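You operate a simulated robot arm through the tools that you are given. There is no shell and no other tool. Be economical: measure what you need, move in short steps, check, and stop when the job is done.

Carry out the task below with a simulated robot arm. There is one attempt and no reset: what you move stays moved.

Task
Open the fixings drawer, sort the yellow nozzle and wipe up the smear under it.
Fine: sound goes in the drawer, crusted to FAULTY; close the drawer; use the yellow cloth and lay it back. Where these are worked on the way, their far stop is far enough and under half their travel is too little: fixings drawer. What is to be rubbed or washed off counts as gone when no trace of it is left.

Only the result counts: the job must be done as asked and must still hold three seconds after the hand-in. Knocking over, shifting, dropping, spilling or breaking anything else fails it. Flat cloth is picked up by pressing the open fingertips on it (5 to 10 N) and closing them slowly along it; thin cloth reads only 2 to 8 mm in the jaws.

Robot
A 6-joint arm with a two-finger parallel gripper, fixed in place. Base frame: the origin is at the foot of the arm, x ahead of it, y to its left, z up; the work surface is at about z = 850. Lengths are in mm, angles in rad, forces in N, time in s.
With the tool pointing down near the work surface it reaches from about 260 to 680 mm from the base axis. Its first joint turns from -1.152 to 1.152 rad. Payload 2.9 kg.
The TCP is the grasp point between the finger pads, 30 mm short of the fingertips. In the tool frame z runs along the fingers and y along their closing line. The gripper opens to 110 mm. The fingers are 20 mm wide and 10 mm thick; the gripper's body (48 by 112 mm) begins 55 mm behind the TCP.
Orientation is that of the tool frame in the base frame, as a unit quaternion [x, y, z, w]. With the fingers straight down and closing along the base's y, the tool's x points along the base's -x, its y along +y and its z along -z.

Tools
- The arm moves only by the tool play_rows. Its argument "plan" is a list of rows, each a list of 3 entries, a list of its own where there are three numbers: the turn, a rotation vector about the base's x, y, z in rad, then the shift along the base's x, y, z in mm, then the gripper command, from -1 (fully open) to 1 (shut), values between in proportion. In form: [[[ax, ay, az], [x, y, z], hand], ...]. A call has 1 to 8 rows; each row shifts and turns the commanded pose from where the row before left it. A row lasts 0.2 s, in which the tool goes at most 50 mm and 0.15 rad; a call with a longer step from one row to the next is refused whole, and so is a gripper value outside its range. Where a pose cannot be reached the arm comes as near as it can. A force on the tool above 40 N (or 10 N above the force at the start of the call, whichever is more), or a blocked arm, ends the call early, and 0.2 s more pass. Each finger travels about 108 mm/s and halts on what it meets, pressing with about 44 N; the grip force reading is that of the motor and also rises with nothing between the fingers. The clock runs only during rows and for 0.2 s after the last one: add rows that do not move to give the fingers time. The reply holds the time, the measured pose of the TCP, the force on the tool along the base axes, the opening and the grip force, in the units named above and with some noise, with the torque about the TCP (base axes, N m) and any sound that the robot's microphone picked up.
- Cameras (640 x 400 px; columns grow to the right, rows downward): "scene" is fixed at [68.6, 431, 1378]; the picture's right is [-0.82, -0.57, 0.00], its down [-0.36, 0.53, -0.77] and it looks along [0.44, -0.64, -0.64] (base axes); focal length 226 px, centre (320, 200). "wrist" rides on the gripper at [72, 17, -103] in the tool frame; the picture's right is [-0.23, 0.97, 0.00], its down [-0.76, -0.18, -0.62] and it looks along [-0.61, -0.14, 0.78] (tool axes); focal length 222 px, centre (320, 200). There is no depth. A picture from a camera that has moved, and an enlarged one, comes with that camera's place and axes in the base frame and with its lens.
- grab_frame(camera): a new picture of that camera. No time passes.
- close_up(camera, box): a new picture of the part [left, top, right, bottom] of that camera's present view, enlarged. No time passes.
- job_done(): hands the job in; it is judged then, once.

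Work in short steps. Places have to be worked out from the pictures, the camera data and where the tool is seen: move nearer, look again, correct. Check each grasp and each placing, and mend what went wrong. You have 120 turns and 84 pictures in all, those below and enlarged ones among them. Open the gripper and draw the arm clear of the work before you hand the job in, unless the task says otherwise; then end with one line.

The tools are called after "Emit:" by a JSON object that holds its "name" and its "arguments". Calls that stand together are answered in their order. play_rows: Moves the arm, as the interface text tells. Its arguments: {"type":"object","properties":{"plan":{"type":"array","items":{"type":"array"}}},"required":["plan"]} The other tools are called the same way: grab_frame (camera) takes a picture; close_up (camera, box) takes an enlarged picture of a part of a camera's view; job_done () hands the job in.

At the start:

```text
clock: 0.0
tool_pos: [408.1, -187.0, 1210.0]
tool_rot: [0.0, 1.0, 0.0, 0.0]
contact_force: [-1.1, 0.2, 1.0]
wrist_torque: [0.03, -0.02, -0.01]
gripper_width: 110.2
grip_force: 0.2
```

scene: 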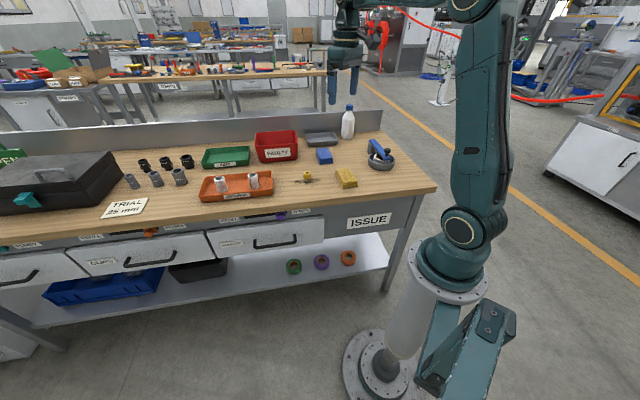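
wrist: 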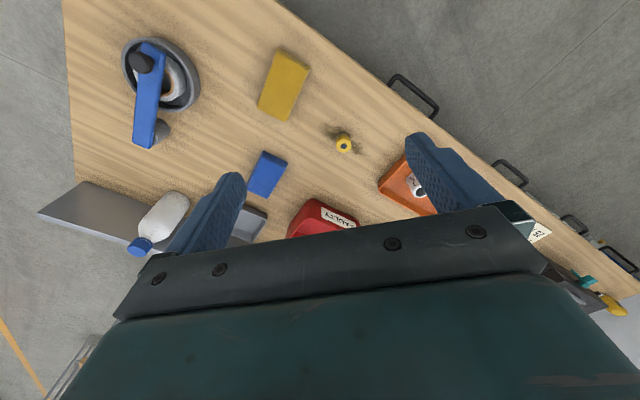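

I'll look closer at the drawer labels, the nozzle and its surroundings.

Emit:
{"name": "close_up", "arguments": {"camera": "scene", "box": [180, 120, 440, 282]}}

Emit:
{"name": "close_up", "arguments": {"camera": "scene", "box": [0, 140, 340, 310]}}

Emit:
{"name": "close_up", "arguments": {"camera": "scene", "box": [280, 155, 370, 211]}}

Emit:
{"name": "close_up", "arguments": {"camera": "wrist", "box": [230, 30, 430, 155]}}

```text
2.46 times, centred on (310, 201) of scene
camera zoom: at [68.6, 431.0, 1378.0], right [-0.82, -0.57, 0.0], down [-0.36, 0.53, -0.77], along [0.44, -0.64, -0.64], focal length 558 px, centre (345, 198)
```

zoom: 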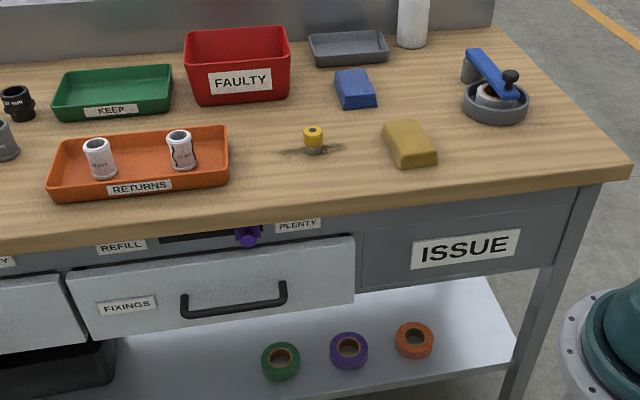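

```text
1.88 times, centred on (170, 225) of scene
camera zoom: at [68.6, 431.0, 1378.0], right [-0.82, -0.57, 0.0], down [-0.36, 0.53, -0.77], along [0.44, -0.64, -0.64], focal length 426 px, centre (602, 153)
```

zoom: 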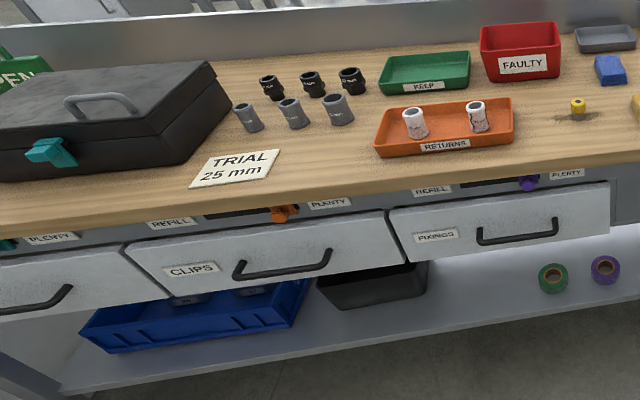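

```text
7.11 times, centred on (325, 183) of scene
camera zoom: at [68.6, 431.0, 1378.0], right [-0.82, -0.57, 0.0], down [-0.36, 0.53, -0.77], along [0.44, -0.64, -0.64], focal length 1610 px, centre (284, 321)
```

zoom: 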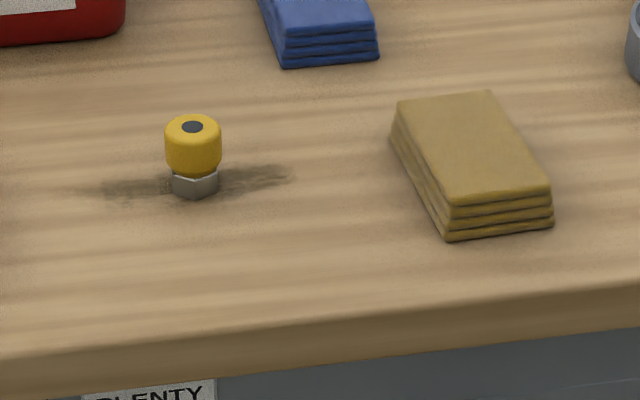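

```text
3.20 times, centred on (330, 92) of wrist
camera zoom: at [337.0, -169.5, 1313.8], right [0.23, 0.97, 0.0], down [0.76, -0.18, 0.62], along [0.61, -0.14, -0.78], focal length 711 px, centre (288, 544)
```

zoom: 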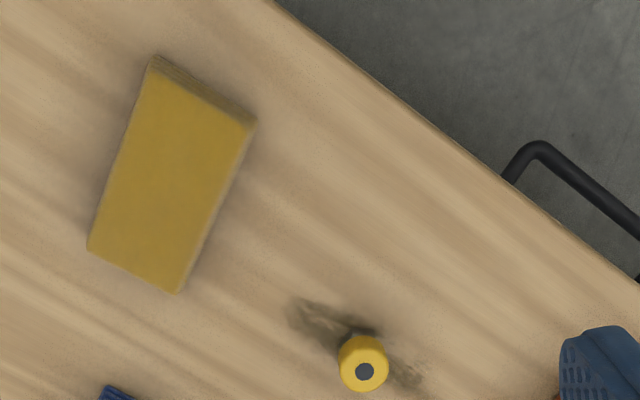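

The nozzle is at about (544,-171), the yellow cloth at about (416,-263), and the fixings drawer lies under them. I'll lower the wrist camera toward the nozzle to check whether it is crusted.

Emit:
{"name": "play_rows", "arguments": {"plan": [[[0, 0, 0], [16, 5, -42], -1], [[0, 0, 0], [16, 5, -42], -1], [[0, 0, 0], [16, 5, -42], -1], [[0, 0, 0], [17, 6, -42], -1], [[0, 0, 0], [17, 6, -42], -1]]}}

Emit:
{"name": "grab_frame", "arguments": {"camera": "wrist"}}

Emit:
{"name": "close_up", "arguments": {"camera": "wrist", "box": [256, 120, 384, 200]}}

Emit:
{"name": "close_up", "arguments": {"camera": "scene", "box": [294, 163, 320, 190]}}

```text
clock: 1.2
tool_pos: [489.0, -158.6, 1002.6]
tool_rot: [0.0, 1.0, 0.0, 0.0]
contact_force: [0.2, 0.7, 0.1]
wrist_torque: [0.02, 0.0, -0.02]
gripper_width: 110.0
grip_force: 0.1
```

```text
77 pictures are left
camera wrist: at [417.3, -141.3, 1105.1], right [0.23, 0.97, 0.0], down [0.76, -0.18, 0.62], along [0.61, -0.14, -0.78], focal length 222 px, centre (320, 200)
```

wrist: 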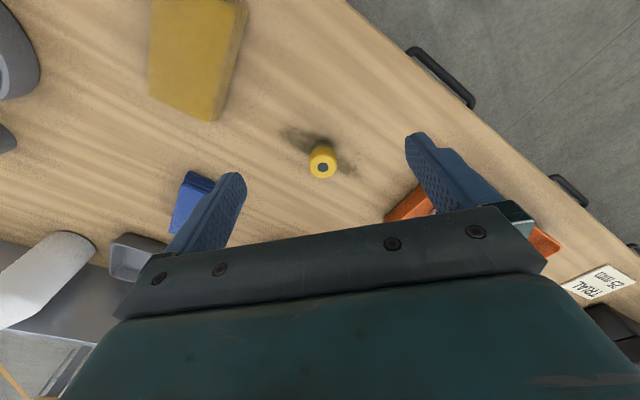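

```text
5.00 times, centred on (320, 160) of wrist
camera zoom: at [417.3, -141.3, 1105.1], right [0.23, 0.97, 0.0], down [0.76, -0.18, 0.62], along [0.61, -0.14, -0.78], focal length 1111 px, centre (320, 400)
```

zoom: 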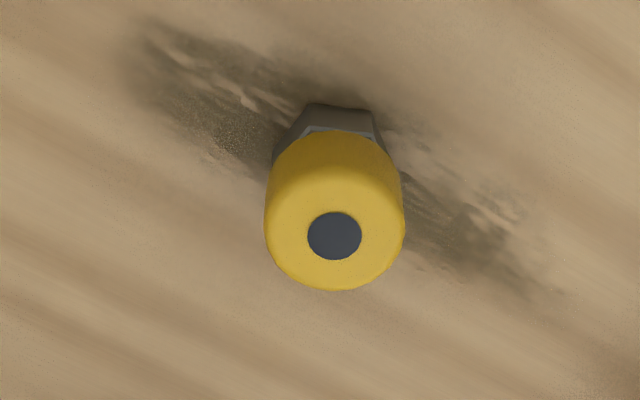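

```text
14.81 times, centred on (307, 176) of scene
camera zoom: at [68.6, 431.0, 1378.0], right [-0.82, -0.57, 0.0], down [-0.36, 0.53, -0.77], along [0.44, -0.64, -0.64], focal length 3355 px, centre (513, 548)
```

zoom: 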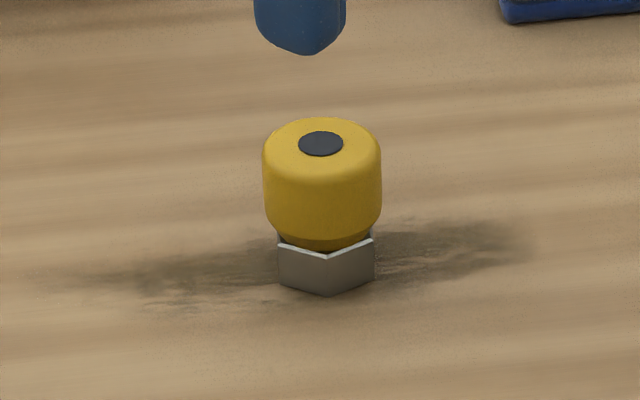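

No crust shows on the two sides I can see. I'll check the far side and the underside once it is in the hand. The bench edge runs at 45°, with the drawer handle bar at about (537,54,670), so I'll turn the gripper to face it and move in front of it.

Emit:
{"name": "play_rows", "arguments": {"plan": [[[0, 0, 0.1122], [-6.3, 43.5, 0], -1], [[0, 0, 0.1122], [-6.3, 43.5, 0], -1], [[0, 0, 0.1122], [-6.3, 43.5, 0], -1], [[0, 0, 0.1122], [-6.3, 43.5, 0], -1], [[0, 0, 0.1122], [-6.3, 43.5, 0], -1], [[0, 0, 0.1122], [-6.3, 43.5, 0], -1], [[0, 0, 0.1122], [-6.3, 43.5, 0], -1]]}}

Emit:
{"name": "play_rows", "arguments": {"plan": [[[-0.0926, -0.0926, 0], [0, 0, -10], -1], [[-0.0926, -0.0926, 0], [0, 0, -20], -1], [[-0.0926, -0.0926, 0], [0, 0, -30], -1], [[-0.0926, -0.0926, 0], [0, 0, -30], -1], [[-0.0926, -0.0926, 0], [0, 0, -30], -1], [[-0.0926, -0.0926, 0], [0, 0, -30], -1]]}}

Emit:
{"name": "grab_frame", "arguments": {"camera": "wrist"}}

Emit:
{"name": "grab_frame", "arguments": {"camera": "scene"}}

```text
clock: 2.8
tool_pos: [447.7, 142.4, 999.1]
tool_rot: [-0.383, 0.924, 0.0, 0.0]
contact_force: [-0.1, -0.4, -0.3]
wrist_torque: [-0.01, -0.01, 0.01]
gripper_width: 110.0
grip_force: 0.1
```

```text
clock: 4.2
tool_pos: [446.4, 144.7, 851.4]
tool_rot: [-0.353, 0.853, -0.356, 0.147]
contact_force: [1.1, -0.1, -0.4]
wrist_torque: [-0.05, -0.02, 0.02]
gripper_width: 110.0
grip_force: 0.1
```

```text
74 pictures are left
camera wrist: at [335.9, 153.6, 912.0], right [-0.32, 0.65, -0.69], down [0.31, 0.76, 0.57], along [0.89, -0.03, -0.45], focal length 222 px, centre (320, 200)
```

wrist: 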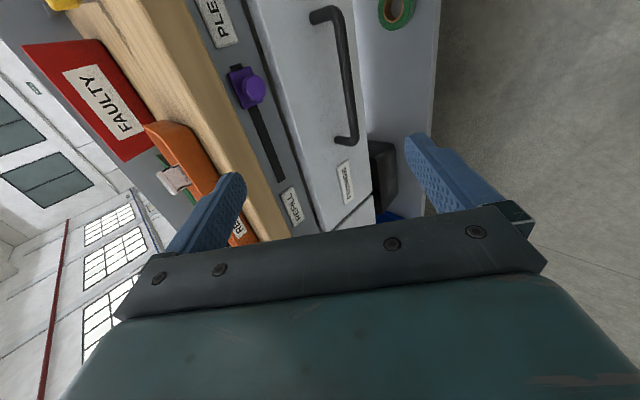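

```text
73 pictures are left
```

scene: 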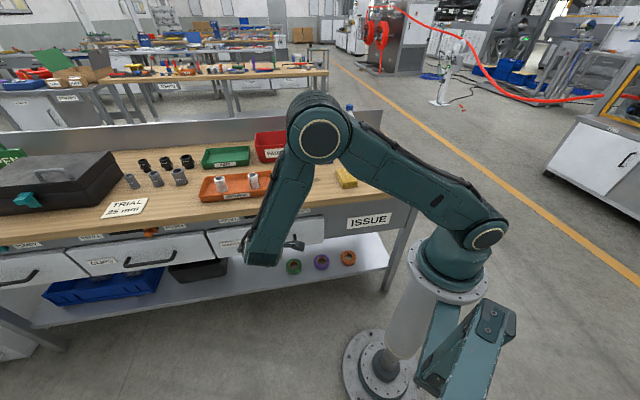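

The wrist view confirms the bar at d≈342, z≈673, with about 27 mm of clearance behind it. I'll tilt the tool closer to level and come down in front of the handle.

Emit:
{"name": "play_rows", "arguments": {"plan": [[[-0.0926, -0.0926, 0], [0, 0, -36], -1], [[-0.0926, -0.0926, 0], [0, 0, -36], -1], [[-0.0926, -0.0926, 0], [0, 0, -36], -1], [[-0.0926, -0.0926, 0], [0, 0, -36], -0.4], [[0, 0, 0], [0, 0, 0], -0.4]]}}

Emit:
{"name": "grab_frame", "arguments": {"camera": "wrist"}}

```text
clock: 5.4
tool_pos: [446.9, 143.8, 707.7]
tool_rot: [-0.304, 0.732, -0.563, 0.233]
contact_force: [-0.6, -0.4, 0.3]
wrist_torque: [0.03, -0.02, 0.06]
gripper_width: 76.8
grip_force: 0.0
```

```text
72 pictures are left
camera wrist: at [323.1, 167.2, 717.8], right [-0.02, 0.34, -0.94], down [0.14, 0.93, 0.33], along [0.99, -0.13, -0.06], focal length 222 px, centre (320, 200)
```

wrist: 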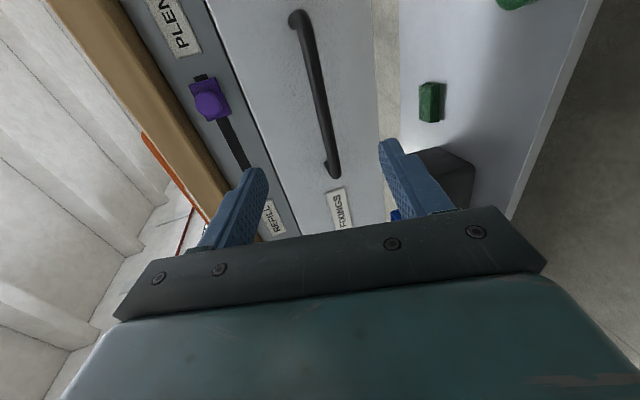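

The tool reached the tilt I asked for, and the bar is on its axis about 128 mm ahead. I'll advance along the tool axis to straddle it.

Emit:
{"name": "play_rows", "arguments": {"plan": [[[0, 0, 0], [27, -27, -10.7], -0.4], [[0, 0, 0], [27, -27, -10.7], -0.4], [[0, 0, 0], [13, -13, -5.2], -0.4], [[0, 0, 0], [13, -13, -5.2], -0.4]]}}

Emit:
{"name": "grab_frame", "arguments": {"camera": "wrist"}}

```text
clock: 6.4
tool_pos: [526.8, 62.0, 674.9]
tool_rot: [-0.304, 0.732, -0.563, 0.234]
contact_force: [0.2, 0.0, 0.0]
wrist_torque: [-0.02, -0.04, 0.0]
gripper_width: 77.2
grip_force: 0.1
```

```text
71 pictures are left
camera wrist: at [402.4, 85.4, 685.1], right [-0.02, 0.34, -0.94], down [0.14, 0.93, 0.33], along [0.99, -0.13, -0.06], focal length 222 px, centre (320, 200)
```

wrist: 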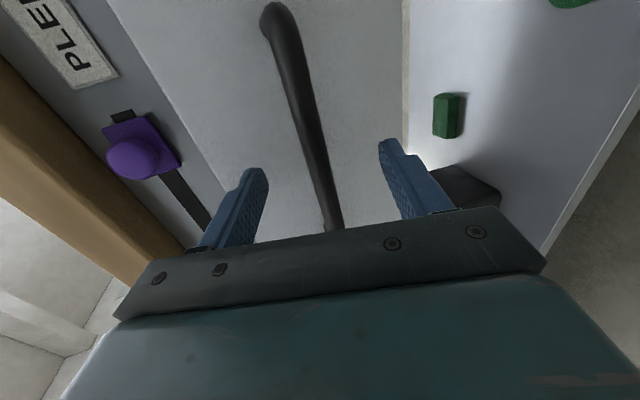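

The bar is between the fingers, so I'll close on it.

Emit:
{"name": "play_rows", "arguments": {"plan": [[[0, 0, 0], [0, 0, 0], 0.3], [[0, 0, 0], [0, 0, 0], 0.9], [[0, 0, 0], [0, 0, 0], 0.9], [[0, 0, 0], [0, 0, 0], 0.9]]}}

```text
clock: 7.4
tool_pos: [526.2, 62.4, 673.9]
tool_rot: [-0.304, 0.732, -0.563, 0.234]
contact_force: [1.8, 0.6, -9.1]
wrist_torque: [0.06, 0.14, 0.04]
gripper_width: 13.6
grip_force: 44.8
```

The opening reads 13.6 mm at 45 N, so the bar is gripped. I'll pull straight out in short steps.

Emit:
{"name": "play_rows", "arguments": {"plan": [[[0, 0, 0], [-7, 7, 0], 0.9], [[0, 0, 0], [-14, 14, 0], 0.9], [[0, 0, 0], [-18, 18, 0], 0.9], [[0, 0, 0], [-18, 18, 0], 0.9]]}}

```text
clock: 8.4
tool_pos: [467.9, 122.1, 673.9]
tool_rot: [-0.304, 0.732, -0.564, 0.233]
contact_force: [-3.6, -3.5, -7.6]
wrist_torque: [0.15, -0.02, 0.68]
gripper_width: 13.5
grip_force: 45.6
```

It has moved about 84 mm with low force, so I'll keep pulling.

Emit:
{"name": "play_rows", "arguments": {"plan": [[[0, 0, 0], [-18, 18, 0], 0.9], [[0, 0, 0], [-18, 18, 0], 0.9], [[0, 0, 0], [-18, 18, 0], 0.9], [[0, 0, 0], [-14, 14, 0], 0.9]]}}

Emit:
{"name": "grab_frame", "arguments": {"camera": "scene"}}

```text
clock: 9.4
tool_pos: [399.9, 188.8, 674.8]
tool_rot: [-0.304, 0.733, -0.563, 0.232]
contact_force: [-9.1, -9.1, -12.7]
wrist_torque: [0.27, 0.01, 1.0]
gripper_width: 13.6
grip_force: 45.2
```

```text
70 pictures are left
```

scene: 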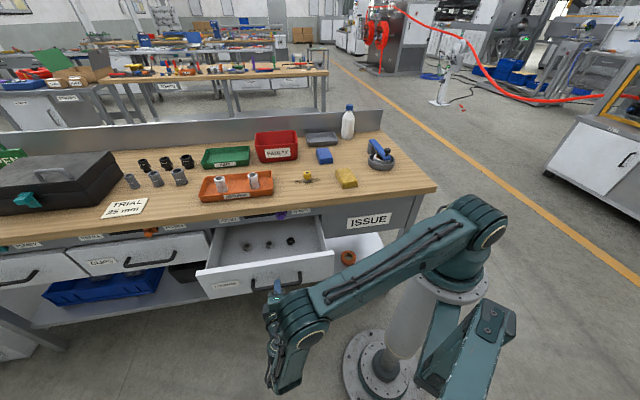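

The drawer is open about 180 mm and three items can be seen inside. I'll pull a little further to find the stop.

Emit:
{"name": "play_rows", "arguments": {"plan": [[[0, 0, 0], [-9, 9, 0], 0.9], [[0, 0, 0], [-9, 9, 0], 0.9], [[0, 0, 0], [-9, 9, 0], 0.9]]}}

```text
clock: 10.2
tool_pos: [376.7, 213.8, 674.9]
tool_rot: [-0.303, 0.733, -0.564, 0.23]
contact_force: [-20.5, -20.2, -16.4]
wrist_torque: [0.29, 0.02, 0.27]
gripper_width: 13.6
grip_force: 45.7
out of reach, approached as far as the arm can: row 3
```

The drawer is open about 213 mm, which is the arm's limit here. I'll release the handle and back off upward along the tool axis.

Emit:
{"name": "play_rows", "arguments": {"plan": [[[0, 0, 0], [6, -6, 0], 0.9], [[0, 0, 0], [0, 0, 0], 0], [[0, 0, 0], [0, 0, 0], 0], [[0, 0, 0], [0, 0, 0], 0]]}}

Emit:
{"name": "grab_frame", "arguments": {"camera": "scene"}}

```text
clock: 11.2
tool_pos: [384.2, 209.9, 676.8]
tool_rot: [-0.303, 0.733, -0.563, 0.234]
contact_force: [-0.1, -0.7, 0.7]
wrist_torque: [0.0, -0.01, 0.01]
gripper_width: 55.0
grip_force: 0.0
```

```text
69 pictures are left
```

scene: 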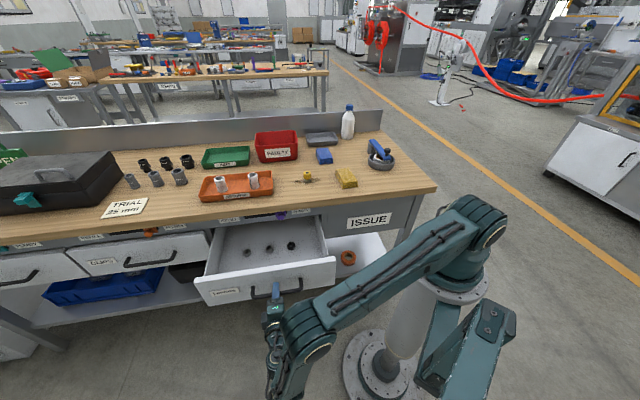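

The handle is free and the drawer has stayed put. The arm is near its first-joint limit, so I'll yaw the tool slightly while backing the fingers off the bar.

Emit:
{"name": "play_rows", "arguments": {"plan": [[[0, 0, 0.1], [0, 3, 0], 0], [[0, 0, 0.1], [-5, 5, 2], 0], [[0, 0, 0.1], [-10, 8, 3], 0], [[0, 0, 0.1], [-10, 7, 3], 0], [[0, 0, 0], [-10, 6, 3], 0]]}}

Emit:
{"name": "grab_frame", "arguments": {"camera": "wrist"}}

```text
clock: 12.4
tool_pos: [389.9, 218.7, 684.7]
tool_rot: [-0.444, 0.657, -0.505, 0.341]
contact_force: [0.7, -0.4, 0.3]
wrist_torque: [0.0, -0.01, 0.03]
gripper_width: 54.9
grip_force: 0.0
out of reach, approached as far as the arm can: row 2, 3, 4, 5
```

```text
68 pictures are left
camera wrist: at [267.2, 190.6, 695.9], right [-0.15, 0.3, -0.94], down [-0.23, 0.91, 0.33], along [0.96, 0.27, -0.07], focal length 222 px, centre (320, 200)
```

wrist: 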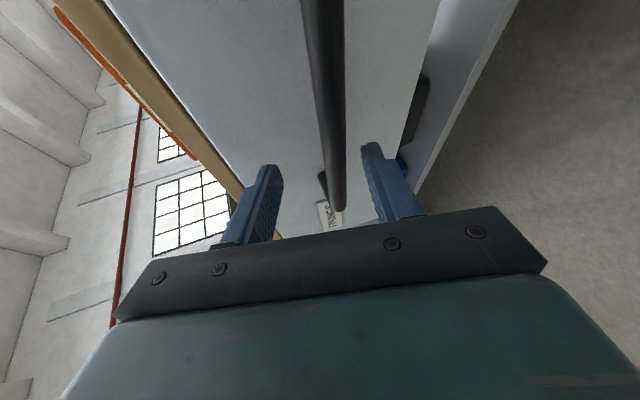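

The arm cannot fold back any further. The fingers only straddle the bar from above and below, so I'll slide them sideways along it past its end.

Emit:
{"name": "play_rows", "arguments": {"plan": [[[0, 0, 0], [18, 16, 0], 0], [[0, 0, 0], [18, 18, 0], 0], [[0, 0, 0], [20, 20, 0], 0], [[0, 0, 0], [20, 20, 0], 0], [[0, 0, 0], [10, 10, 0], 0]]}}

Emit:
{"name": "grab_frame", "arguments": {"camera": "wrist"}}

Emit:
{"name": "grab_frame", "arguments": {"camera": "scene"}}

```text
clock: 13.6
tool_pos: [476.4, 302.1, 684.9]
tool_rot: [-0.444, 0.657, -0.506, 0.34]
contact_force: [0.6, 0.9, -0.3]
wrist_torque: [0.0, -0.02, -0.01]
gripper_width: 55.1
grip_force: 0.0
```

```text
67 pictures are left
camera wrist: at [353.3, 273.7, 695.2], right [-0.15, 0.3, -0.94], down [-0.23, 0.92, 0.33], along [0.96, 0.27, -0.06], focal length 222 px, centre (320, 200)
```

wrist: 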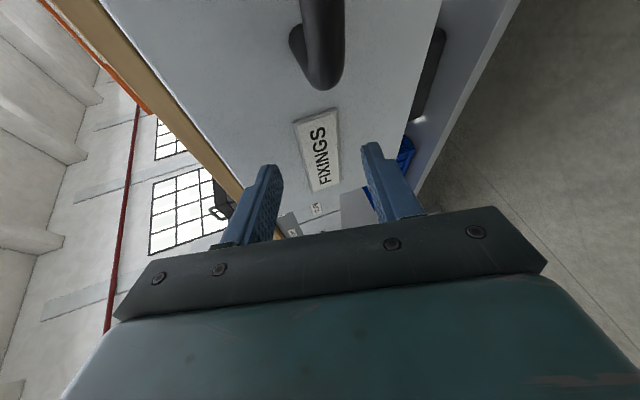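

```text
66 pictures are left
```

scene: 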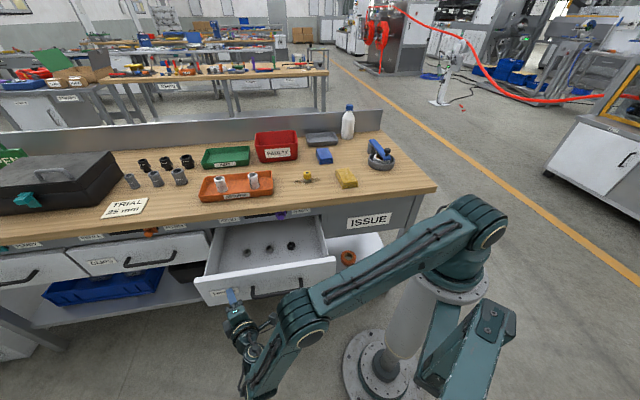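

The fingers are clear of the handle. I'll back off, raise the tool and bring it upright.

Emit:
{"name": "play_rows", "arguments": {"plan": [[[0, 0, 0], [-14, 14, 5], -1], [[0, 0, 0], [-10, 10, 40], -1], [[0.0547, 0.1347, 0], [0, 0, 45], -1], [[0.0547, 0.1347, 0], [0, 0, 45], -1], [[0.0547, 0.1347, 0], [0, 0, 45], -1], [[0.0547, 0.1347, 0], [0, 0, 45], -1], [[0.0547, 0.1347, 0], [0, 0, 45], -1], [[0.0547, 0.1347, 0], [0, 0, 45], -1]]}}

Emit:
{"name": "play_rows", "arguments": {"plan": [[[0.0547, 0.1347, 0], [10, -40, 0], -1], [[0.0547, 0.1347, 0], [10, -40, 0], -1], [[0.0547, 0.1347, 0], [10, -45, 0], -1], [[0, 0, -0.133], [10, -45, 0], -1], [[0, 0, -0.133], [10, -45, 0], -1], [[0, 0, -0.133], [10, -45, 0], -1], [[0, 0, 0], [10, -45, 0], -1], [[0, 0, 0], [10, -45, 0], -1]]}}

```text
clock: 15.4
tool_pos: [450.2, 326.3, 1001.5]
tool_rot: [-0.546, 0.809, -0.179, 0.121]
contact_force: [0.3, 0.6, 0.4]
wrist_torque: [0.01, -0.03, -0.01]
gripper_width: 109.9
grip_force: 0.0
```

```text
clock: 17.2
tool_pos: [532.7, -25.0, 999.1]
tool_rot: [-0.383, 0.924, -0.001, 0.0]
contact_force: [-0.7, 0.2, 0.6]
wrist_torque: [0.02, 0.03, 0.01]
gripper_width: 110.0
grip_force: 0.1
```

The tool is upright again. I'll move over the nozzle and look at it from this new side.

Emit:
{"name": "play_rows", "arguments": {"plan": [[[0, 0, 0], [3, -45, 0], -1], [[0, 0, 0], [3, -49, 0], -1], [[0, 0, 0], [4, -49, -5], -1], [[0, 0, 0], [0, 0, -35], -1]]}}

Emit:
{"name": "grab_frame", "arguments": {"camera": "wrist"}}

```text
clock: 18.2
tool_pos: [540.7, -164.4, 960.4]
tool_rot: [-0.384, 0.923, -0.001, -0.001]
contact_force: [1.0, -0.4, 0.2]
wrist_torque: [-0.02, -0.02, 0.01]
gripper_width: 110.3
grip_force: 0.1
```

```text
65 pictures are left
camera wrist: at [477.2, -205.0, 1064.3], right [-0.53, 0.85, 0.0], down [0.66, 0.42, 0.62], along [0.53, 0.33, -0.78], focal length 222 px, centre (320, 200)
```

wrist: 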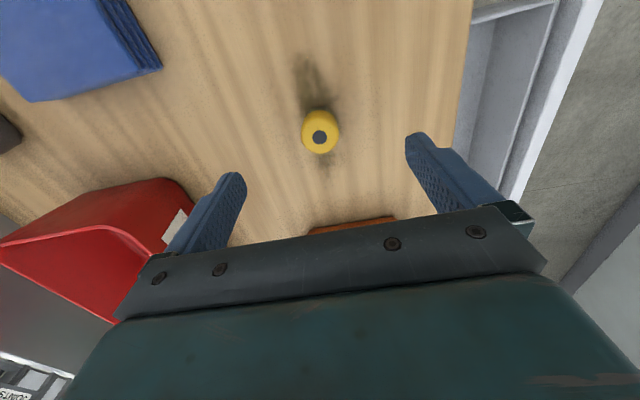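

The nozzle axis is at (541,-166), right under the TCP. I'll descend to z≈885 and grip the cap.

Emit:
{"name": "play_rows", "arguments": {"plan": [[[0, 0, 0], [0, -1, -40], -0.9], [[0, 0, 0], [0, 0, -25], -0.6], [[0, 0, 0], [0, 0, -10], -0.4], [[0, 0, 0], [0, 0, 0], 0.2], [[0, 0, 0], [0, 0, 0], 0.6], [[0, 0, 0], [0, 0, 0], 0.6], [[0, 0, 0], [0, 0, 0], 0.6]]}}

```text
clock: 19.8
tool_pos: [540.8, -167.5, 887.4]
tool_rot: [-0.383, 0.924, -0.001, 0.0]
contact_force: [0.1, -0.3, 0.1]
wrist_torque: [0.01, 0.0, -0.02]
gripper_width: 30.1
grip_force: 43.4
```

Gripped at 30 mm. I'll lift it and look at it.

Emit:
{"name": "play_rows", "arguments": {"plan": [[[0, 0, 0], [0, 0, 20], 0.6], [[0, 0, 0], [0, 0, 45], 0.6], [[0, 0, 0], [-10, 10, 48], 0.6], [[0, 0, 0], [-10, 10, 48], 0.6], [[0, 0, 0], [-10, 10, 45], 0.6], [[0, 0, 0], [-15, 15, 40], 0.6]]}}

Emit:
{"name": "grab_frame", "arguments": {"camera": "scene"}}

Emit:
{"name": "close_up", "arguments": {"camera": "wrist", "box": [240, 120, 400, 220]}}

```text
clock: 21.2
tool_pos: [497.1, -122.0, 1131.7]
tool_rot: [-0.383, 0.924, 0.0, 0.001]
contact_force: [0.4, 0.1, -1.3]
wrist_torque: [-0.03, 0.0, 0.04]
gripper_width: 30.1
grip_force: 43.8
```

```text
64 pictures are left
```

scene: 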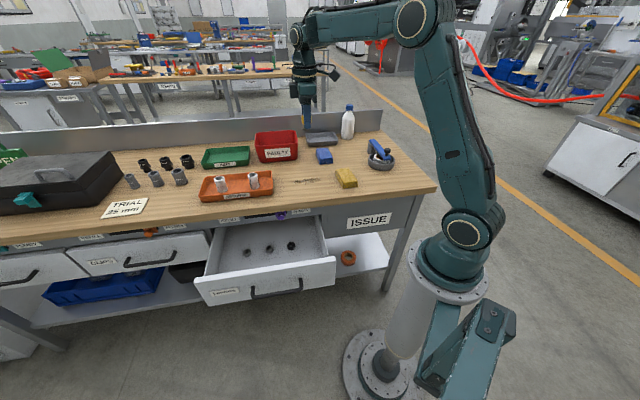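

```text
4.00 times, centred on (320, 170) of wrist
camera zoom: at [435.4, -161.9, 1234.5], right [-0.53, 0.85, 0.0], down [0.66, 0.41, 0.62], along [0.53, 0.33, -0.78], focal length 888 px, centre (320, 320)
```

zoom: 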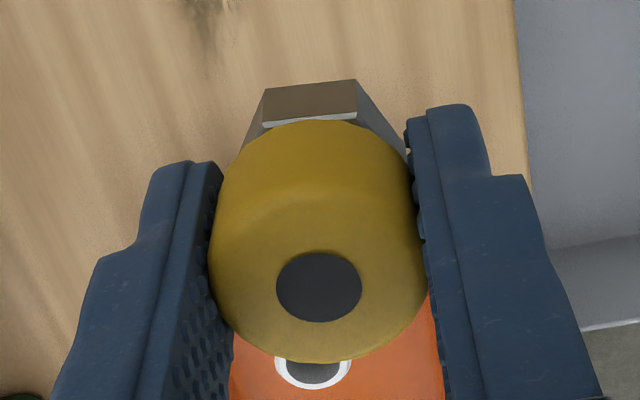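

The seen sides and the bore look clean. I'll yaw it and bring it nearer the scene camera to check the hidden side.

Emit:
{"name": "play_rows", "arguments": {"plan": [[[0, 0, 0.145], [-12, 28, 0], 0.6], [[0, 0, 0.145], [-12, 28, 0], 0.6], [[0, 0, 0.145], [-12, 28, 0], 0.6], [[0, 0, 0.145], [-12, 28, 0], 0.6], [[0, 0, 0.145], [-12, 28, 0], 0.6], [[0, 0, 0.145], [-12, 28, 0], 0.6], [[0, 0, 0.145], [-12, 28, 0], 0.6], [[0, 0, 0.145], [-12, 28, 0], 0.6]]}}

Emit:
{"name": "play_rows", "arguments": {"plan": [[[0, 0, 0.145], [0, 0, 0], 0.6], [[0, 0, 0.145], [0, 0, 0], 0.6], [[0, 0, 0.145], [0, 0, 0], 0.6], [[0, 0, 0], [0, 0, 0], 0.6]]}}

Emit:
{"name": "grab_frame", "arguments": {"camera": "scene"}}

```text
clock: 23.0
tool_pos: [401.8, 98.9, 1130.4]
tool_rot: [0.828, -0.561, 0.001, -0.001]
contact_force: [-0.8, -0.3, -0.4]
wrist_torque: [-0.02, 0.03, 0.0]
gripper_width: 30.1
grip_force: 44.2
```

```text
clock: 24.0
tool_pos: [401.5, 100.9, 1131.4]
tool_rot: [0.929, -0.37, 0.0, 0.0]
contact_force: [0.2, -0.7, -0.3]
wrist_torque: [-0.03, -0.03, -0.03]
gripper_width: 30.2
grip_force: 44.3
```

```text
62 pictures are left
```

scene: 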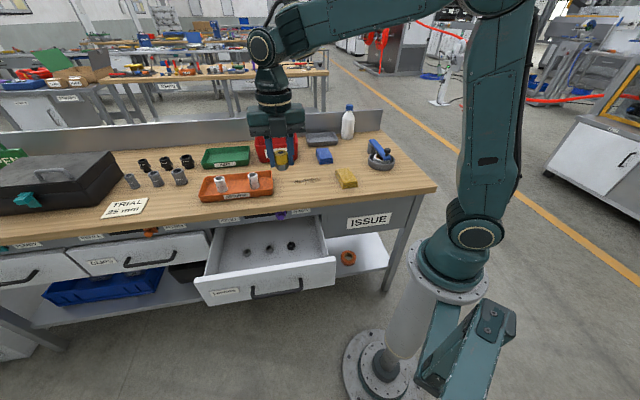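

Emit:
{"name": "close_up", "arguments": {"camera": "scene", "box": [257, 137, 305, 177]}}

Emit:
{"name": "play_rows", "arguments": {"plan": [[[0.1, 0.1, 0], [0, 0, 5], 0.6], [[0.1, 0.1, 0], [0, 0, 5], 0.6], [[0.1, 0.1, 0], [0, 0, 5], 0.6], [[0.1, 0.1, 0], [0, 0, 5], 0.6], [[0.1, 0.1, 0], [0, 0, 0], 0.6], [[0.1, 0.1, 0], [0, 0, 0], 0.6], [[0.1, 0.1, 0], [0, 0, 0], 0.6], [[0.1, 0.1, 0], [0, 0, 0], 0.6]]}}

Emit:
{"name": "grab_frame", "arguments": {"camera": "scene"}}

```text
10.00 times, centred on (281, 157) of scene
camera zoom: at [68.6, 431.0, 1378.0], right [-0.82, -0.57, 0.0], down [-0.36, 0.53, -0.77], along [0.44, -0.64, -0.64], focal length 2265 px, centre (710, 630)
```

zoom: 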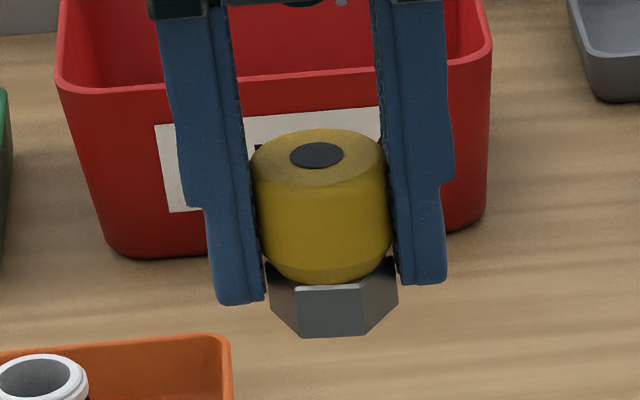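

```text
clock: 25.8
tool_pos: [289.7, 129.6, 1003.1]
tool_rot: [0.784, -0.314, -0.492, -0.213]
contact_force: [0.3, -0.3, -0.4]
wrist_torque: [-0.01, 0.02, 0.03]
gripper_width: 30.0
grip_force: 44.4
out of reach, approached as far as the arm can: row 3, 4, 5, 6, 7, 8
```

```text
60 pictures are left
```

scene: 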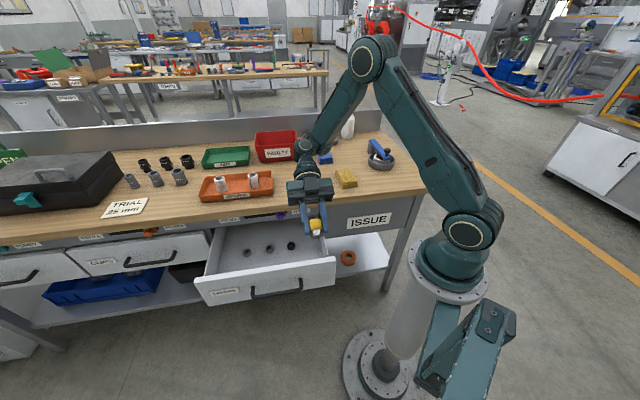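

Emit:
{"name": "close_up", "arguments": {"camera": "scene", "box": [291, 205, 341, 245]}}

Emit:
{"name": "close_up", "arguments": {"camera": "wrist", "box": [240, 120, 400, 220]}}

```text
10.00 times, centred on (316, 225) of scene
camera zoom: at [68.6, 431.0, 1378.0], right [-0.82, -0.57, 0.0], down [-0.36, 0.53, -0.77], along [0.44, -0.64, -0.64], focal length 2265 px, centre (360, -50)
```

zoom: 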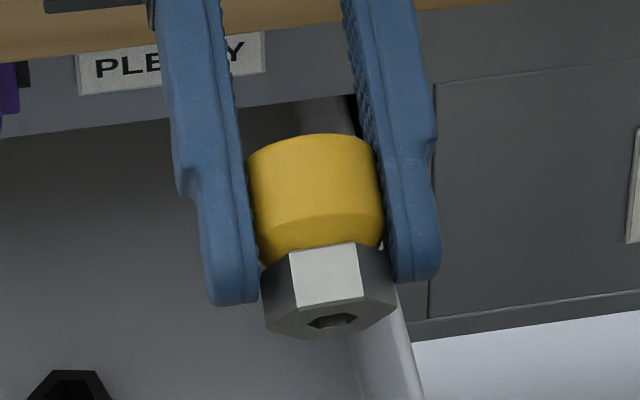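

```text
4.00 times, centred on (320, 170) of wrist
camera zoom: at [366.8, 30.2, 981.9], right [-0.76, -0.63, 0.18], down [0.28, -0.06, 0.96], along [-0.59, 0.77, 0.22], focal length 888 px, centre (320, 320)
```

zoom: 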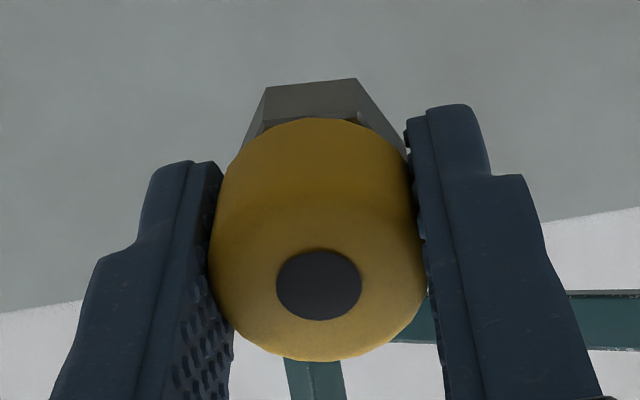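

I see no crust on the top, the left and right sides or the underside. Only the originally rear side remains, and a finger covers it now. I'll bring the tool upright over the open drawer, yawed so that side can be seen once it stands in there.

Emit:
{"name": "play_rows", "arguments": {"plan": [[[-0.1, -0.1, 0], [27, -2, 5], 0.6], [[-0.1, -0.1, 0], [27, -2, 5], 0.6], [[-0.1, -0.1, 0], [27, -2, 5], 0.6], [[-0.1, -0.1, 0], [27, -2, 5], 0.6], [[-0.1, -0.1, 0], [27, -2, 0], 0.6], [[-0.1, -0.1, 0], [27, -2, 0], 0.6], [[-0.1, -0.1, 0], [27, -2, 0], 0.6], [[-0.1, -0.1, 0], [27, -2, 0], 0.6]]}}

Emit:
{"name": "play_rows", "arguments": {"plan": [[[0, 0, 0.15], [0, 0, 0], 0.6], [[0, 0, 0.15], [0, 0, 0], 0.6], [[0, 0, 0.15], [0, 0, 0], 0.6], [[0, 0, 0.15], [0, 0, 0], 0.6], [[0, 0, 0.15], [0, 0, 0], 0.6]]}}

Emit:
{"name": "grab_frame", "arguments": {"camera": "scene"}}

Emit:
{"name": "grab_frame", "arguments": {"camera": "wrist"}}

```text
clock: 27.6
tool_pos: [508.3, 114.3, 1023.1]
tool_rot: [0.929, -0.37, 0.001, 0.0]
contact_force: [-0.3, 0.2, -0.1]
wrist_torque: [0.01, 0.04, 0.02]
gripper_width: 30.2
grip_force: 44.1
```

```text
clock: 28.8
tool_pos: [505.6, 113.4, 1023.1]
tool_rot: [1.0, -0.004, 0.0, -0.001]
contact_force: [-0.3, 0.3, -1.0]
wrist_torque: [-0.01, 0.01, -0.02]
gripper_width: 30.2
grip_force: 43.9
```

```text
57 pictures are left
```

scene: 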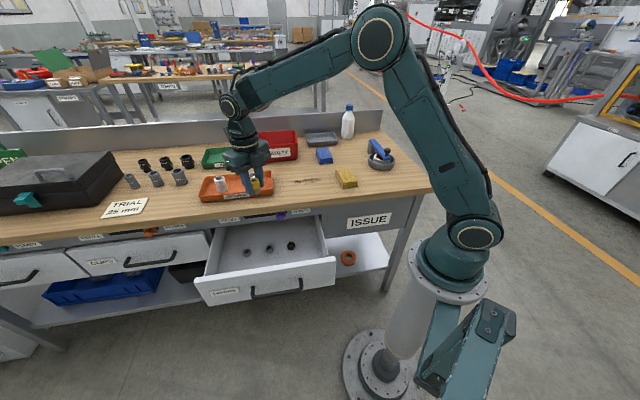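

```text
56 pictures are left
camera wrist: at [578.2, 95.1, 1126.4], right [-0.23, -0.97, 0.0], down [-0.76, 0.18, 0.62], along [-0.61, 0.15, -0.78], focal length 222 px, centre (320, 200)
```

wrist: 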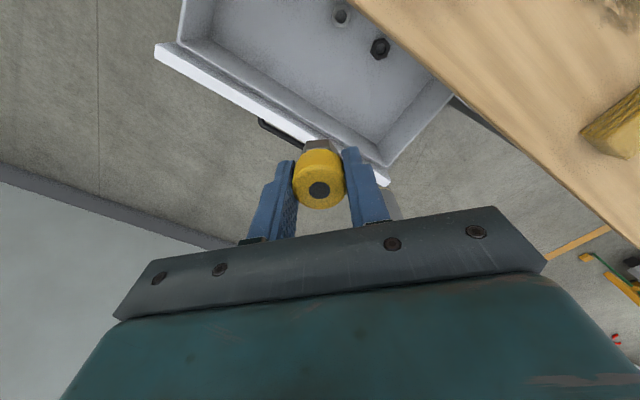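

The drawer's free space is straight below (d≈277, s≈438) and its contents lie further back. I'll lower the nozzle into it.

Emit:
{"name": "play_rows", "arguments": {"plan": [[[0, 0, 0], [0, 0, -45], 0.6], [[0, 0, 0], [0, 0, -45], 0.6], [[0, 0, 0], [0, 0, -45], 0.6], [[0, 0, 0], [0, 0, -45], 0.6], [[0, 0, 0], [0, 0, -45], 0.6], [[0, 0, 0], [0, 0, -45], 0.6], [[0, 0, 0], [0, 0, -25], 0.6]]}}

Emit:
{"name": "grab_frame", "arguments": {"camera": "wrist"}}

Emit:
{"name": "close_up", "arguments": {"camera": "scene", "box": [185, 170, 345, 310]}}

```text
clock: 30.4
tool_pos: [505.6, 114.2, 727.1]
tool_rot: [1.0, -0.005, 0.0, -0.001]
contact_force: [0.6, -0.2, 0.3]
wrist_torque: [-0.02, -0.01, -0.02]
gripper_width: 30.2
grip_force: 43.6
```

```text
55 pictures are left
camera wrist: at [579.0, 96.6, 830.2], right [-0.24, -0.97, 0.0], down [-0.76, 0.18, 0.62], along [-0.6, 0.15, -0.78], focal length 222 px, centre (320, 200)
```

wrist: 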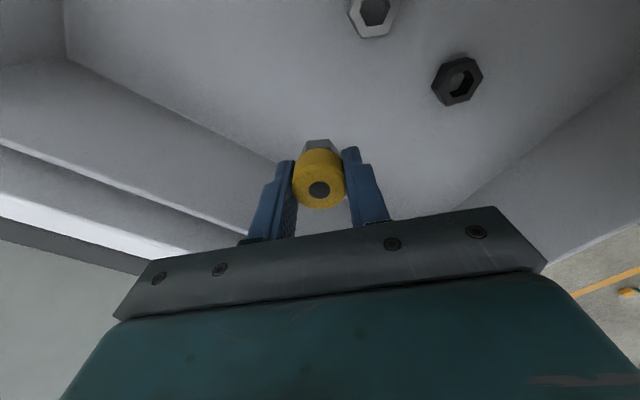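

```text
2.86 times, centred on (265, 240) of scene
camera zoom: at [68.6, 431.0, 1378.0], right [-0.82, -0.57, 0.0], down [-0.36, 0.53, -0.77], along [0.44, -0.64, -0.64], focal length 647 px, centre (477, 86)
```

zoom: 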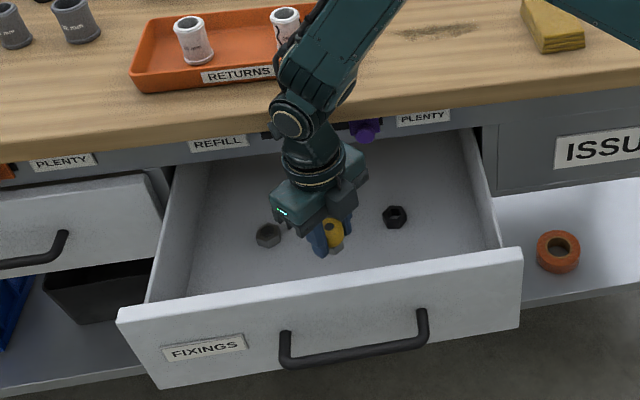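

There is clear space under the nozzle. I'll continue down slowly until I feel the drawer floor.

Emit:
{"name": "play_rows", "arguments": {"plan": [[[0, 0, 0], [0, 0, -20], 0.6], [[0, 0, 0], [0, 0, -12], 0.6], [[0, 0, 0], [0, 0, -5], 0.6], [[0, 0, 0], [0, 0, -5], 0.6]]}}

Emit:
{"name": "close_up", "arguments": {"camera": "wrist", "box": [240, 90, 400, 190]}}

```text
clock: 31.4
tool_pos: [505.0, 113.5, 686.3]
tool_rot: [1.0, -0.005, 0.0, -0.001]
contact_force: [0.2, -1.0, -0.3]
wrist_torque: [-0.02, -0.01, 0.01]
gripper_width: 30.3
grip_force: 43.6
```

```text
4.00 times, centred on (320, 140) of wrist
camera zoom: at [578.5, 96.1, 788.9], right [-0.24, -0.97, 0.0], down [-0.76, 0.18, 0.62], along [-0.61, 0.15, -0.78], focal length 888 px, centre (320, 440)
```

zoom: 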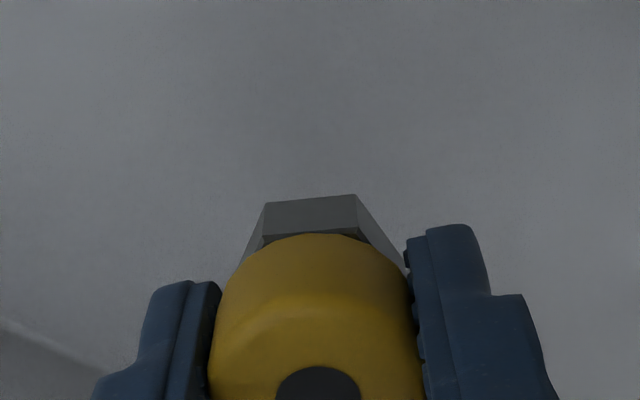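

Emit:
{"name": "play_rows", "arguments": {"plan": [[[0, 0, 0], [0, 0, -4], 0.6], [[0, 0, 0], [0, 0, -3], 0.6], [[0, 0, 0], [0, 0, -3], 0.6]]}}

Emit:
{"name": "grab_frame", "arguments": {"camera": "wrist"}}

```text
clock: 32.2
tool_pos: [505.6, 114.1, 675.3]
tool_rot: [1.0, -0.005, 0.001, -0.001]
contact_force: [0.0, 0.2, 0.8]
wrist_torque: [0.0, 0.02, 0.03]
gripper_width: 30.7
grip_force: 43.4
```

```text
52 pictures are left
camera wrist: at [578.7, 95.3, 778.9], right [-0.24, -0.97, 0.0], down [-0.76, 0.18, 0.62], along [-0.61, 0.15, -0.78], focal length 222 px, centre (320, 200)
```

wrist: 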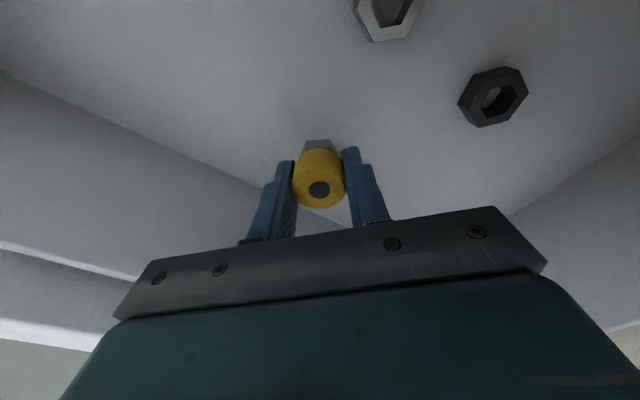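

From the nut's parallax, the floor is near z≈605, so the nozzle is still about 30 mm above it. I'll continue down.

Emit:
{"name": "play_rows", "arguments": {"plan": [[[0, 0, 0], [0, 0, -10], 0.6], [[0, 0, 0], [0, 0, -5], 0.6], [[0, 0, 0], [0, 0, -3], 0.6], [[0, 0, 0], [0, 0, -3], 0.6]]}}

```text
clock: 33.2
tool_pos: [506.0, 112.9, 654.5]
tool_rot: [1.0, -0.005, -0.001, -0.001]
contact_force: [0.2, 0.3, -0.9]
wrist_torque: [-0.03, -0.01, 0.0]
gripper_width: 30.4
grip_force: 44.0
```

Emit:
{"name": "play_rows", "arguments": {"plan": [[[0, 0, 0], [0, 0, -3], 0.6], [[0, 0, 0], [0, 0, -3], 0.6], [[0, 0, 0], [0, 0, -2], 0.6]]}}

Emit:
{"name": "grab_frame", "arguments": {"camera": "wrist"}}

```text
clock: 34.0
tool_pos: [508.0, 113.2, 649.5]
tool_rot: [1.0, -0.006, 0.002, -0.001]
contact_force: [-7.4, -8.2, 35.9]
wrist_torque: [-0.27, 0.11, 0.0]
gripper_width: 30.4
grip_force: 44.2
```

```text
51 pictures are left
camera wrist: at [579.9, 94.1, 753.5], right [-0.24, -0.97, 0.0], down [-0.76, 0.19, 0.62], along [-0.6, 0.15, -0.78], focal length 222 px, centre (320, 200)
```

wrist: 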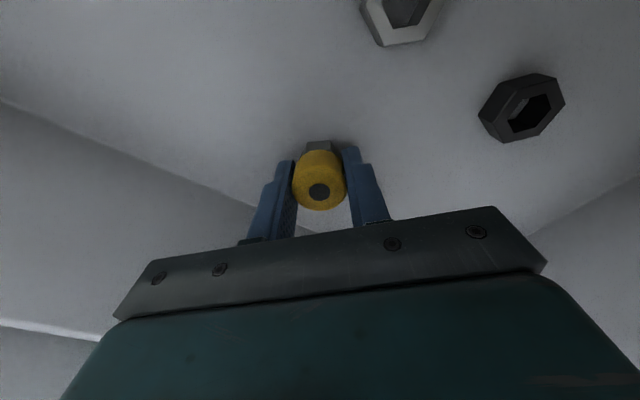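

The force is 36 N upward at TCP z≈650, so the nozzle is on the floor. I'll ease off 3 mm and open gently.

Emit:
{"name": "play_rows", "arguments": {"plan": [[[0, 0, 0], [0, 0, 3], 0.6], [[0, 0, 0], [0, 0, 0], 0.3], [[0, 0, 0], [0, 0, 0], 0.1], [[0, 0, 0], [0, 0, 0], 0.1]]}}

Emit:
{"name": "play_rows", "arguments": {"plan": [[[0, 0, 0], [0, 0, 15], 0.1], [[0, 0, 0], [0, 0, 35], 0.1], [[0, 0, 0], [0, 0, 45], 0.1], [[0, 0, 0], [0, 0, 45], 0.1], [[0, 0, 0], [0, 0, 45], 0.1]]}}

Emit:
{"name": "grab_frame", "arguments": {"camera": "wrist"}}

Emit:
{"name": "close_up", "arguments": {"camera": "scene", "box": [225, 210, 325, 280]}}

```text
clock: 35.0
tool_pos: [506.8, 113.4, 649.6]
tool_rot: [1.0, -0.004, 0.0, -0.001]
contact_force: [0.1, 0.2, 0.6]
wrist_torque: [0.02, 0.02, 0.01]
gripper_width: 49.2
grip_force: 0.0
```

```text
clock: 36.2
tool_pos: [504.7, 113.5, 836.5]
tool_rot: [1.0, -0.005, 0.0, -0.001]
contact_force: [-1.0, 0.1, 0.2]
wrist_torque: [-0.03, -0.04, -0.04]
gripper_width: 49.4
grip_force: 0.1
```

```text
50 pictures are left
camera wrist: at [576.6, 94.9, 939.3], right [-0.24, -0.97, 0.0], down [-0.76, 0.18, 0.62], along [-0.61, 0.15, -0.78], focal length 222 px, centre (320, 200)
```

wrist: 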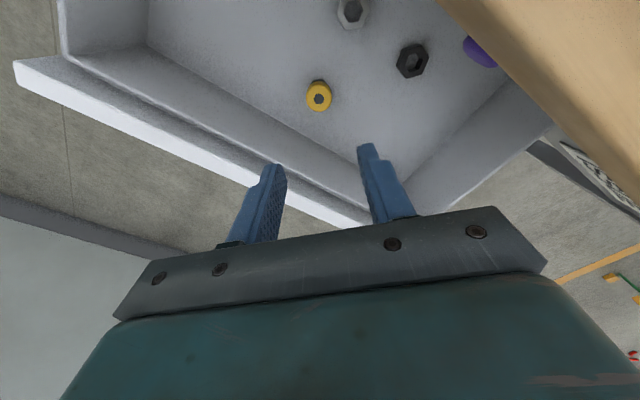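

```text
5.71 times, centred on (275, 245) of scene
camera zoom: at [68.6, 431.0, 1378.0], right [-0.82, -0.57, 0.0], down [-0.36, 0.53, -0.77], along [0.44, -0.64, -0.64], focal length 1294 px, centre (577, -57)
```

zoom: 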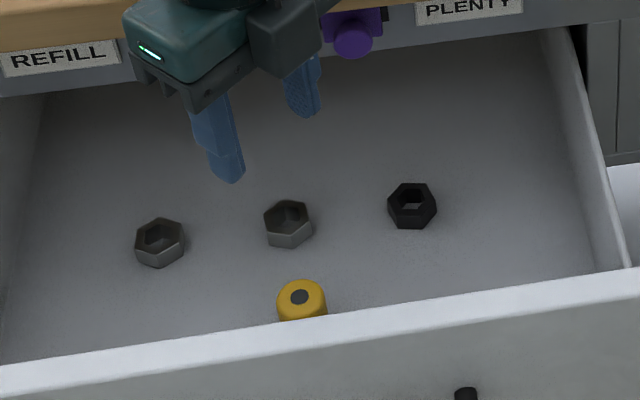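

The nozzle stands in the drawer. I'll yaw further so the wrist camera can see its remaining unseen side.

Emit:
{"name": "play_rows", "arguments": {"plan": [[[0, 0, 0.15], [0, 0, -8], 0.1], [[0, 0, 0.15], [0, 0, -8], 0.1], [[0, 0, 0.15], [0, 0, -8], 0.1], [[0, 0, 0.15], [0, 0, -8], 0.1], [[0, 0, 0.15], [0, 0, -8], 0.1], [[0, 0, 0.15], [0, 0, -8], 0.1], [[0, 0, 0.15], [0, 0, -8], 0.1]]}}

Emit:
{"name": "grab_frame", "arguments": {"camera": "wrist"}}

```text
clock: 37.8
tool_pos: [458.7, 247.6, 813.6]
tool_rot: [0.983, 0.182, -0.003, -0.008]
contact_force: [0.5, 0.3, -0.6]
wrist_torque: [0.0, 0.0, 0.0]
gripper_width: 49.6
grip_force: 0.1
out of reach, approached as far as the arm can: row 1, 2, 3, 4, 5, 6, 7
```

```text
48 pictures are left
camera wrist: at [533.7, 255.6, 916.7], right [0.14, -0.99, -0.02], down [-0.77, -0.12, 0.63], along [-0.62, -0.07, -0.78], focal length 222 px, centre (320, 200)
```

wrist: 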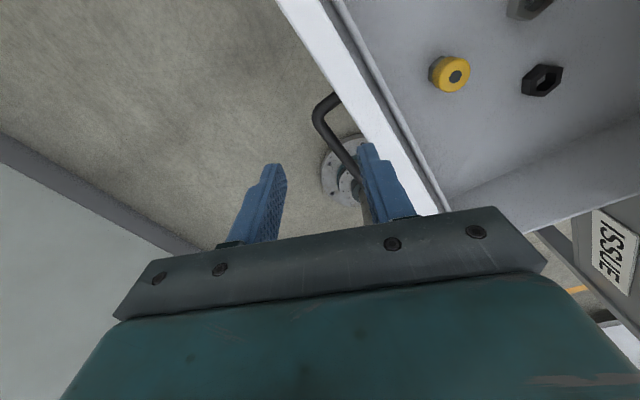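

The arm hit a yaw limit, but this view happens to show the nozzle from the side I wanted.

Emit:
{"name": "close_up", "arguments": {"camera": "wrist", "box": [410, 45, 490, 105]}}

```text
6.67 times, centred on (450, 75) of wrist
camera zoom: at [533.7, 255.6, 916.7], right [0.14, -0.99, -0.02], down [-0.77, -0.12, 0.63], along [-0.62, -0.07, -0.78], focal length 1481 px, centre (-547, 1033)
```

zoom: 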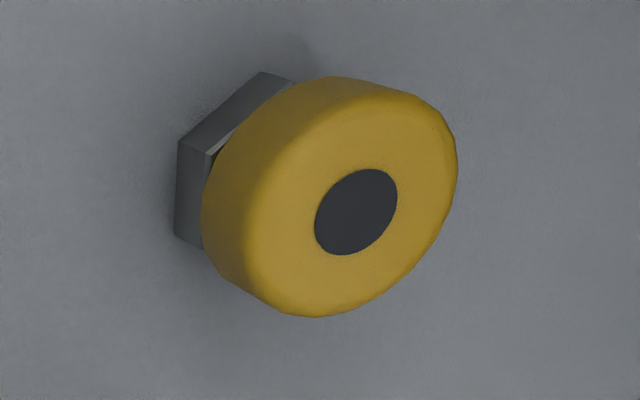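

The nozzle is clean all round, so it is sound and stays in the drawer. Next I'll close the drawer, first bringing the closed fingers around in front of it.

Emit:
{"name": "play_rows", "arguments": {"plan": [[[0, 0, -0.144], [-10, -2, 12], 1], [[0, 0, -0.144], [-10, -2, 12], 1], [[0, 0, -0.144], [-10, -2, 10], 1], [[0, 0, -0.144], [-10, -2, 10], 1], [[0, 0, -0.144], [-10, -2, 0], 1], [[0, 0, -0.144], [-10, -2, 0], 1], [[0, 0, -0.144], [-10, -2, 0], 1], [[0, 0, -0.144], [-10, -2, 0], 1]]}}

Emit:
{"name": "play_rows", "arguments": {"plan": [[[-0.093, -0.093, 0], [0, 0, 0], 1], [[-0.093, -0.093, 0], [0, 0, 0], 1], [[-0.093, -0.093, 0], [0, 0, 0], 1], [[-0.093, -0.093, 0], [0, 0, 0], 1], [[-0.093, -0.093, 0], [0, 0, 0], 1], [[-0.093, -0.093, 0], [0, 0, 0], 1]]}}

Emit:
{"name": "grab_frame", "arguments": {"camera": "wrist"}}

```text
clock: 39.6
tool_pos: [378.1, 230.7, 857.2]
tool_rot: [0.923, -0.384, 0.001, -0.008]
contact_force: [-0.2, 0.3, 0.0]
wrist_torque: [0.0, -0.01, 0.03]
gripper_width: 0.0
grip_force: 37.9
```

```text
clock: 41.0
tool_pos: [378.8, 232.0, 859.1]
tool_rot: [0.854, -0.351, 0.358, 0.14]
contact_force: [-0.1, 0.2, 0.0]
wrist_torque: [0.0, -0.01, 0.01]
gripper_width: 0.0
grip_force: 37.2
```

```text
46 pictures are left
camera wrist: at [350.0, 233.3, 983.1], right [-0.79, -0.58, -0.17], down [-0.57, 0.81, -0.1], along [0.2, 0.02, -0.98], focal length 222 px, centre (320, 200)
```

wrist: 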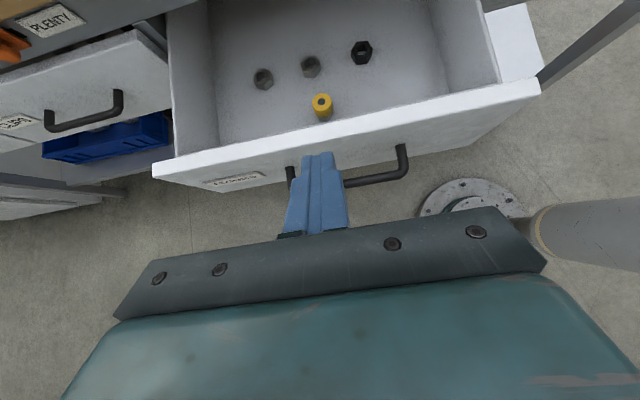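

The tip is in front of the panel, which is at d≈167. I'll lower it to tip z≈730, above the handle, and start pushing.

Emit:
{"name": "play_rows", "arguments": {"plan": [[[0, 0, 0], [0, 0, -36], 1], [[0, 0, 0], [0, 0, -36], 1], [[0, 0, 0], [0, 0, -36], 1], [[0, 0, 0], [11, -11, 0], 1], [[0, 0, 0], [11, -11, 0], 1], [[0, 0, 0], [8, -8, 0], 1]]}}

Emit:
{"name": "grab_frame", "arguments": {"camera": "wrist"}}

```text
clock: 42.4
tool_pos: [408.6, 199.5, 751.8]
tool_rot: [0.854, -0.352, 0.357, 0.14]
contact_force: [0.2, 0.0, -0.4]
wrist_torque: [-0.02, 0.0, 0.03]
gripper_width: 0.2
grip_force: 38.1
```

```text
45 pictures are left
camera wrist: at [380.5, 201.9, 875.1], right [-0.79, -0.58, -0.17], down [-0.57, 0.81, -0.1], along [0.2, 0.02, -0.98], focal length 222 px, centre (320, 200)
```

wrist: 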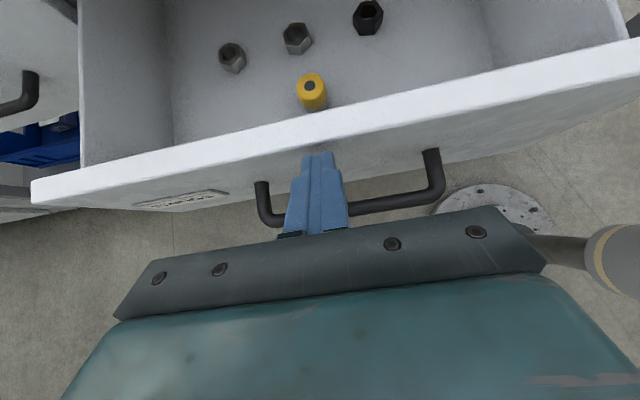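

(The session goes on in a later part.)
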